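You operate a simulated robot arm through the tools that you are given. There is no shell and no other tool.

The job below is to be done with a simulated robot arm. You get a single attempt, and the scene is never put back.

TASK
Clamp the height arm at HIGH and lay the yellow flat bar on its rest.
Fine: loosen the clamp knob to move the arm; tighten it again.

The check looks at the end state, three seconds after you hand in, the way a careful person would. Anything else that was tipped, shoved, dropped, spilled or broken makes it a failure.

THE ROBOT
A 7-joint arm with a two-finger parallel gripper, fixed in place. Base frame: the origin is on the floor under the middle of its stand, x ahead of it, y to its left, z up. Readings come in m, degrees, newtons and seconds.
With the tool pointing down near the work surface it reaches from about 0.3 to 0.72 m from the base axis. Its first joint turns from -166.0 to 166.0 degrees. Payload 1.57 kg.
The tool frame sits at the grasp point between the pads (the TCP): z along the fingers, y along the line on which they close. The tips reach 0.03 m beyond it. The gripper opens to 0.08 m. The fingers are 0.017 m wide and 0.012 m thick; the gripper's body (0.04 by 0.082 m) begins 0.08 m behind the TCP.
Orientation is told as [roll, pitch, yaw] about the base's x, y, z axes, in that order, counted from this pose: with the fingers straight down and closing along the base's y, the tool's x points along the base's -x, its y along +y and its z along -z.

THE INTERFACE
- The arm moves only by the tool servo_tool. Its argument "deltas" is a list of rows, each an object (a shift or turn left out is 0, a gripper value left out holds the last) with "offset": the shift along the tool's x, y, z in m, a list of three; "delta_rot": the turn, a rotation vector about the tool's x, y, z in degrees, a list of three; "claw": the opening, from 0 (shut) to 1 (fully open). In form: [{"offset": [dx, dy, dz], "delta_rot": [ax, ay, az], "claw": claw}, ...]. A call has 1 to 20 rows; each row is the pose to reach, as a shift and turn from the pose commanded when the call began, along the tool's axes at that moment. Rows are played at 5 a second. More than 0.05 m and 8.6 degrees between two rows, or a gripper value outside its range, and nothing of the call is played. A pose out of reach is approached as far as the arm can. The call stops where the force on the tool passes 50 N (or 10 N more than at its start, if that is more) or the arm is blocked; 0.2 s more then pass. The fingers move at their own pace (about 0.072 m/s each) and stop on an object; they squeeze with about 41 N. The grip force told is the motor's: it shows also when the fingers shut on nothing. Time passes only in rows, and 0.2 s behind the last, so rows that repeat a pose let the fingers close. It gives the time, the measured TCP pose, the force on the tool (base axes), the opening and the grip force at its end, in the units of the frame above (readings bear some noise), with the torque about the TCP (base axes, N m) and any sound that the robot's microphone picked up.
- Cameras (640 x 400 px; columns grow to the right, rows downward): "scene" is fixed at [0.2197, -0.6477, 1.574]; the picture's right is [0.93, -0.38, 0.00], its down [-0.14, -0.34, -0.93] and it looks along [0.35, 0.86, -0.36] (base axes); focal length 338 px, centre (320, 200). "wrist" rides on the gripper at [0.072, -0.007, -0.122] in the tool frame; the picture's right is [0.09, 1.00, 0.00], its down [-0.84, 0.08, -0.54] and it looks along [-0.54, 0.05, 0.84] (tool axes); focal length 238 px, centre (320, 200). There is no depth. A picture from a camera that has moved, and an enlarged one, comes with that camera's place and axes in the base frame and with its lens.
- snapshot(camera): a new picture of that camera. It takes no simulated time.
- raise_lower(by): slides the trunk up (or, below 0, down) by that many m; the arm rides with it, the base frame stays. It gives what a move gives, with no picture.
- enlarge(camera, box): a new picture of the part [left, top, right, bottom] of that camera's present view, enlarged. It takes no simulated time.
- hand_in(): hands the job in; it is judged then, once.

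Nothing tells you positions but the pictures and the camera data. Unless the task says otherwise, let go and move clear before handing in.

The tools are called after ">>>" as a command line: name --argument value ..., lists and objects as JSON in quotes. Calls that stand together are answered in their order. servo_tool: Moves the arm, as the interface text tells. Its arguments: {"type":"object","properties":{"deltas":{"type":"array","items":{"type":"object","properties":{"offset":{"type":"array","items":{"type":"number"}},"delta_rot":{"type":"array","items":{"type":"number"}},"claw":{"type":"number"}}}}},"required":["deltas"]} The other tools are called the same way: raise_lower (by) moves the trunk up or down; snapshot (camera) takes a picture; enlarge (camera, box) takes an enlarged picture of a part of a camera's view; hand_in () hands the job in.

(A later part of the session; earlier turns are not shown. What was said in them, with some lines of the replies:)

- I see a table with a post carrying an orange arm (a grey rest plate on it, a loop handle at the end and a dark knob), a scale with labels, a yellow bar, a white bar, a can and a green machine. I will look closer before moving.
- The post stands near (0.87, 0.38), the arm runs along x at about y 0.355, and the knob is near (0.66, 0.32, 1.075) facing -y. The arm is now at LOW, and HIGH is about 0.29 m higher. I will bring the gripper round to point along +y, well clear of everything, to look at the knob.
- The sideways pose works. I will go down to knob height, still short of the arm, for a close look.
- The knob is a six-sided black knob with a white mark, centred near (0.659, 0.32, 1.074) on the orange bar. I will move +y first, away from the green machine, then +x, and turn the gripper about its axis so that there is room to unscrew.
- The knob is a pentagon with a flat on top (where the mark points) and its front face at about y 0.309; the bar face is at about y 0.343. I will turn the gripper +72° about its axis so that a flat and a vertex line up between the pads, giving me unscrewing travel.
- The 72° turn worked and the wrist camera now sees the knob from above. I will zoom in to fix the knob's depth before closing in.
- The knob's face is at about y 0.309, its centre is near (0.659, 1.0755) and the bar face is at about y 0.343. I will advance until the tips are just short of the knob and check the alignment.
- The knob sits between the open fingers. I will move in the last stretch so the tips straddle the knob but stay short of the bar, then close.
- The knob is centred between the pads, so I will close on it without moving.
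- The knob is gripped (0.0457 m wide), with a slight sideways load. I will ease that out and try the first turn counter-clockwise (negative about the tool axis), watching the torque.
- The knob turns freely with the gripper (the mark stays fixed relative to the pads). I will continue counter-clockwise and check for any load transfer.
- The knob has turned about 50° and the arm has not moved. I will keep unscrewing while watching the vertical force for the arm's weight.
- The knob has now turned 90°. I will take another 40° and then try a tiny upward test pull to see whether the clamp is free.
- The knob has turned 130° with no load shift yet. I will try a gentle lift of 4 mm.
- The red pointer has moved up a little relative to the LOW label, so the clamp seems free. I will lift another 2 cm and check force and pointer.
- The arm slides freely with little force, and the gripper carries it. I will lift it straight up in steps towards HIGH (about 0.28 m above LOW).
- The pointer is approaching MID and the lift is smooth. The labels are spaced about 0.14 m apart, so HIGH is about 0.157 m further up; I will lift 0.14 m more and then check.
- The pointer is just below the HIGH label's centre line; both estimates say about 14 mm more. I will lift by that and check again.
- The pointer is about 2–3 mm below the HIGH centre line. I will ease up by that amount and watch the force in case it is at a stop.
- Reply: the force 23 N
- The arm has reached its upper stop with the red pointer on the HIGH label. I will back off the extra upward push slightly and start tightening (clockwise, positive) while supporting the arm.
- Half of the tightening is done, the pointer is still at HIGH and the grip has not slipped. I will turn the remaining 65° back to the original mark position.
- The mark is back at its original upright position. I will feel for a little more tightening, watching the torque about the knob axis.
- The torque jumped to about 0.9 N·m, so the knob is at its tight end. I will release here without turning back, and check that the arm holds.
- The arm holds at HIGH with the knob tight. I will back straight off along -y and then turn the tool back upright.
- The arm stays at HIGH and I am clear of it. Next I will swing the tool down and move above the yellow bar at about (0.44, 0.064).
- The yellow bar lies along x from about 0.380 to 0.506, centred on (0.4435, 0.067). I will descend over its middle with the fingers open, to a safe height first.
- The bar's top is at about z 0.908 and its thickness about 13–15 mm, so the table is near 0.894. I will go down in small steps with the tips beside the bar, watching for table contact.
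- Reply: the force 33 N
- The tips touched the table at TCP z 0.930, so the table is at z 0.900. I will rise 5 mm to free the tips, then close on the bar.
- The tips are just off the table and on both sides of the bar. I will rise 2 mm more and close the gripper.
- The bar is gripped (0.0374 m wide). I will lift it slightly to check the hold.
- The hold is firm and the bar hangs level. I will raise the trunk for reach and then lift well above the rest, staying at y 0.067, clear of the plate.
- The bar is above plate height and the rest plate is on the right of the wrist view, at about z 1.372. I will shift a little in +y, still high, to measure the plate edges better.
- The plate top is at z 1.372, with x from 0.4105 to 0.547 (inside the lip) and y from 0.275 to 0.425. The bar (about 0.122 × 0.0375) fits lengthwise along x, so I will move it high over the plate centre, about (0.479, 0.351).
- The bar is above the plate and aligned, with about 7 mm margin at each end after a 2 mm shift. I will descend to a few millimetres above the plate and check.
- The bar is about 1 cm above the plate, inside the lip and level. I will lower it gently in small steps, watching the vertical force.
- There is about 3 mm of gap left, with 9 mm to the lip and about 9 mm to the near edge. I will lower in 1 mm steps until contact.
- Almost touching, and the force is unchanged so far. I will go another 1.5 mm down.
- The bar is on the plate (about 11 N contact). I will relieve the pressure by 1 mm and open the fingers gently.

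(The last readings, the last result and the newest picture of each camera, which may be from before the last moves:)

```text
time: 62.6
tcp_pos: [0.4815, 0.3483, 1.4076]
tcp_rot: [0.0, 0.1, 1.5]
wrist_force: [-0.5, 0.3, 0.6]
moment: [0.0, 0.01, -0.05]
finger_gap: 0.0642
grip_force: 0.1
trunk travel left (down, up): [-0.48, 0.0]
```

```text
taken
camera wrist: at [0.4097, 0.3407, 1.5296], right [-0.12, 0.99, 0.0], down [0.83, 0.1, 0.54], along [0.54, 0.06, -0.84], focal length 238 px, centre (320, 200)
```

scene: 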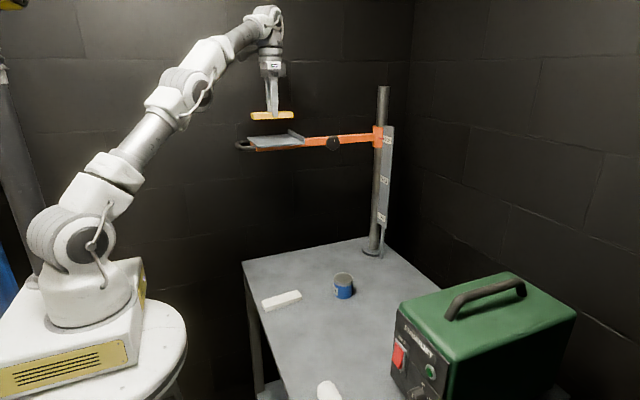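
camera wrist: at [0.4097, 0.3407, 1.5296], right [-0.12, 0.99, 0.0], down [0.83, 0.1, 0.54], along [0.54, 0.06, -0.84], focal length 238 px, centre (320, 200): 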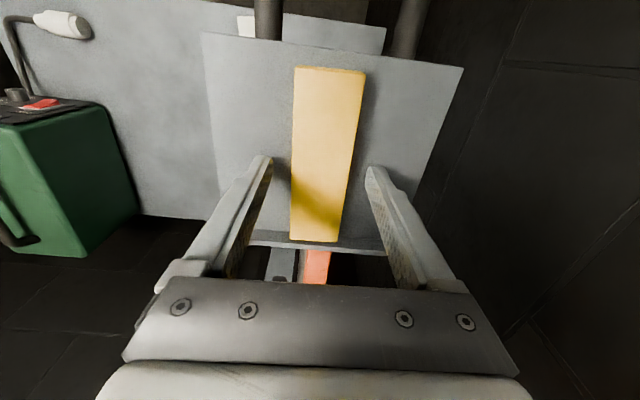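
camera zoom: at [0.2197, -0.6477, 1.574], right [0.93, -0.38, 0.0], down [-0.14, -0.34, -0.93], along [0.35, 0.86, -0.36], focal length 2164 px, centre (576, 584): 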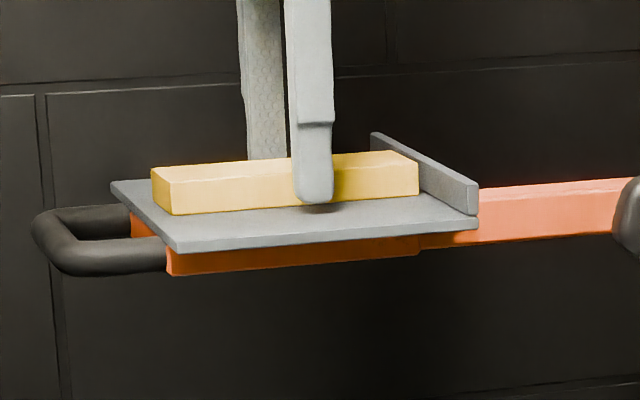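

The bar lies flat on the rest and is free of the fingers. I will rise straight up and then move clear towards the base side.

>>> servo_tool --deltas '[{"offset": [0.0, 0.0, -0.01]}, {"offset": [0.0, 0.0, -0.025]}, {"offset": [0.0, 0.0, -0.05]}, {"offset": [0.0, 0.0, -0.075]}, {"offset": [0.03, -0.03, -0.085]}, {"offset": [0.06, -0.07, -0.085]}, {"offset": [0.09, -0.11, -0.085]}, {"offset": [0.12, -0.15, -0.085]}, {"offset": [0.15, -0.19, -0.085]}, {"offset": [0.15, -0.22, -0.085]}, {"offset": [0.15, -0.22, -0.085]}]'

>>> snapshot --camera "scene"

>>> enlarge --camera "scene" --box '[220, 100, 420, 200]'

>>> snapshot --camera "wrist"

>>> enlarge --camera "scene" --box '[360, 125, 400, 155]'

```text
time: 65.0
tcp_pos: [0.3392, 0.1249, 1.491]
tcp_rot: [0.0, 0.0, 1.6]
wrist_force: [-0.1, -0.7, -0.1]
moment: [0.0, -0.02, 0.02]
finger_gap: 0.0642
grip_force: 0.1
out of reach, approached as far as the arm can: row 4
trunk travel left (down, up): [-0.48, 0.0]
```

```text
taken
```

scene: 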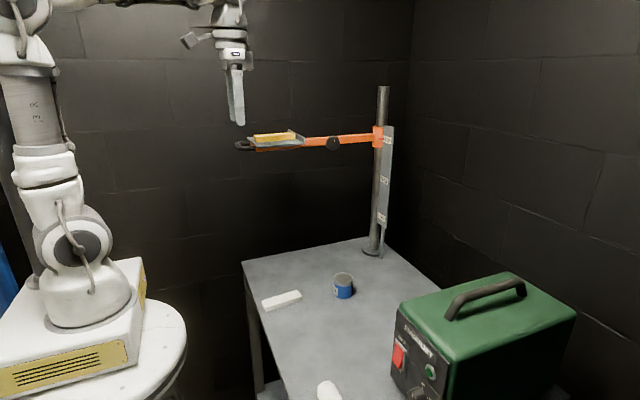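

```text
3.20 times, centred on (320, 150) of scene
camera zoom: at [0.2197, -0.6477, 1.574], right [0.93, -0.38, 0.0], down [-0.14, -0.34, -0.93], along [0.35, 0.86, -0.36], focal length 1082 px, centre (320, 360)
```

zoom: 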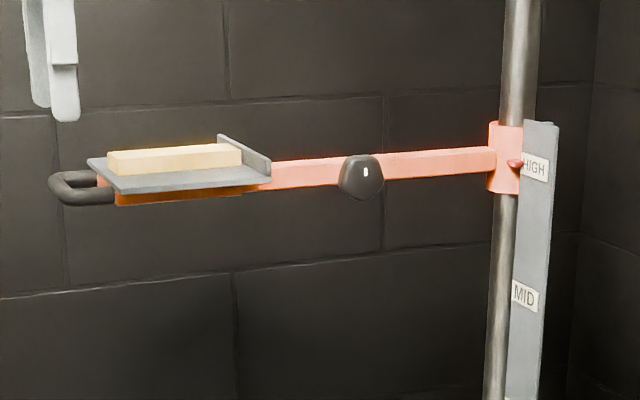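

```text
taken
camera wrist: at [0.2668, 0.117, 1.6136], right [-0.12, 0.99, 0.0], down [0.83, 0.1, 0.54], along [0.54, 0.06, -0.84], focal length 238 px, centre (320, 200)
```

wrist: 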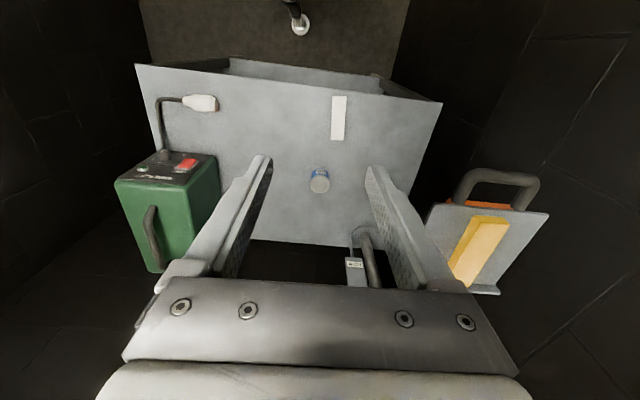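

```text
13.33 times, centred on (380, 140) of scene
camera zoom: at [0.2197, -0.6477, 1.574], right [0.93, -0.38, 0.0], down [-0.14, -0.34, -0.93], along [0.35, 0.86, -0.36], focal length 4509 px, centre (-480, 1000)
```

zoom: 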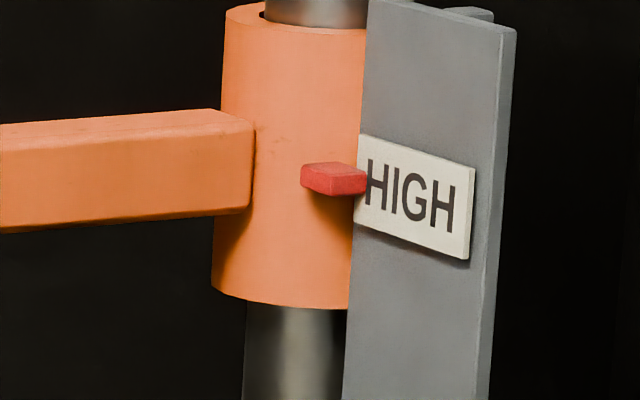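

The pointer is unchanged at HIGH, the bar rests flat on the plate and nothing else was disturbed. I will take one last look at the knob mark before handing in.

>>> enlarge --camera "scene" --box '[310, 125, 358, 160]'

>>> enlarge --camera "scene" --box '[230, 115, 320, 165]'

```text
11.43 times, centred on (334, 142) of scene
camera zoom: at [0.2197, -0.6477, 1.574], right [0.93, -0.38, 0.0], down [-0.14, -0.34, -0.93], along [0.35, 0.86, -0.36], focal length 3865 px, centre (160, 857)
```

zoom: 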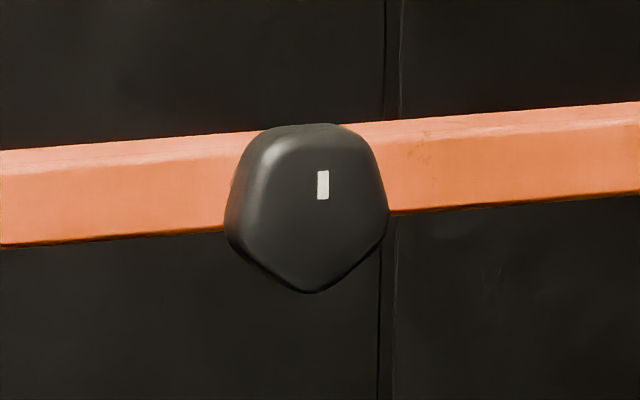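

```text
7.11 times, centred on (275, 140) of scene
camera zoom: at [0.2197, -0.6477, 1.574], right [0.93, -0.38, 0.0], down [-0.14, -0.34, -0.93], along [0.35, 0.86, -0.36], focal length 2405 px, centre (640, 627)
```

zoom: 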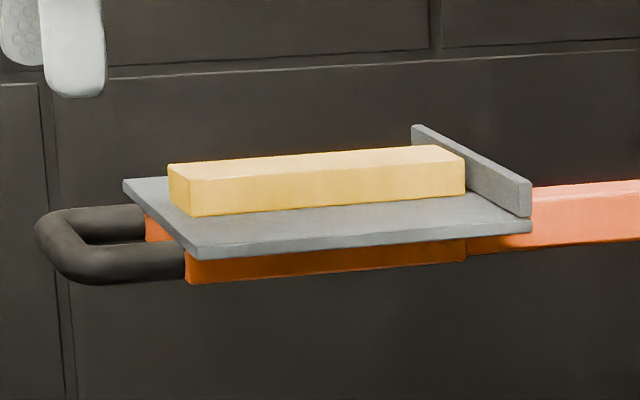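

The knob mark is upright in its tight position, the arm is clamped at HIGH, and the bar lies flat on its rest with the gripper clear. I am handing in.

>>> hand_in

```text
The job is handed in.
```

The height arm is clamped at HIGH and the yellow bar is lying flat on its rest. I have handed the job in, but no verdict has come back yet.

- **Height:** The arm went up to its upper stop, and the red pointer is within about 1 mm of the middle of the HIGH label. It stayed there after I let go of the knob and while I set the bar down.
- **Clamp:** I loosened the knob about 130°, then tightened it back until it resisted at about 0.9 N·m. Its white mark is upright again, as it was at the start.
- **Bar:** It sits fully inside the plate, about 9 mm from the lip and from the near edge.
- **Surroundings:** The can, the white bar and the green machine look undisturbed in the last pictures. While picking up the bar, the fingertips pressed briefly on the bare table (about 33 N). The gripper is clear of everything.
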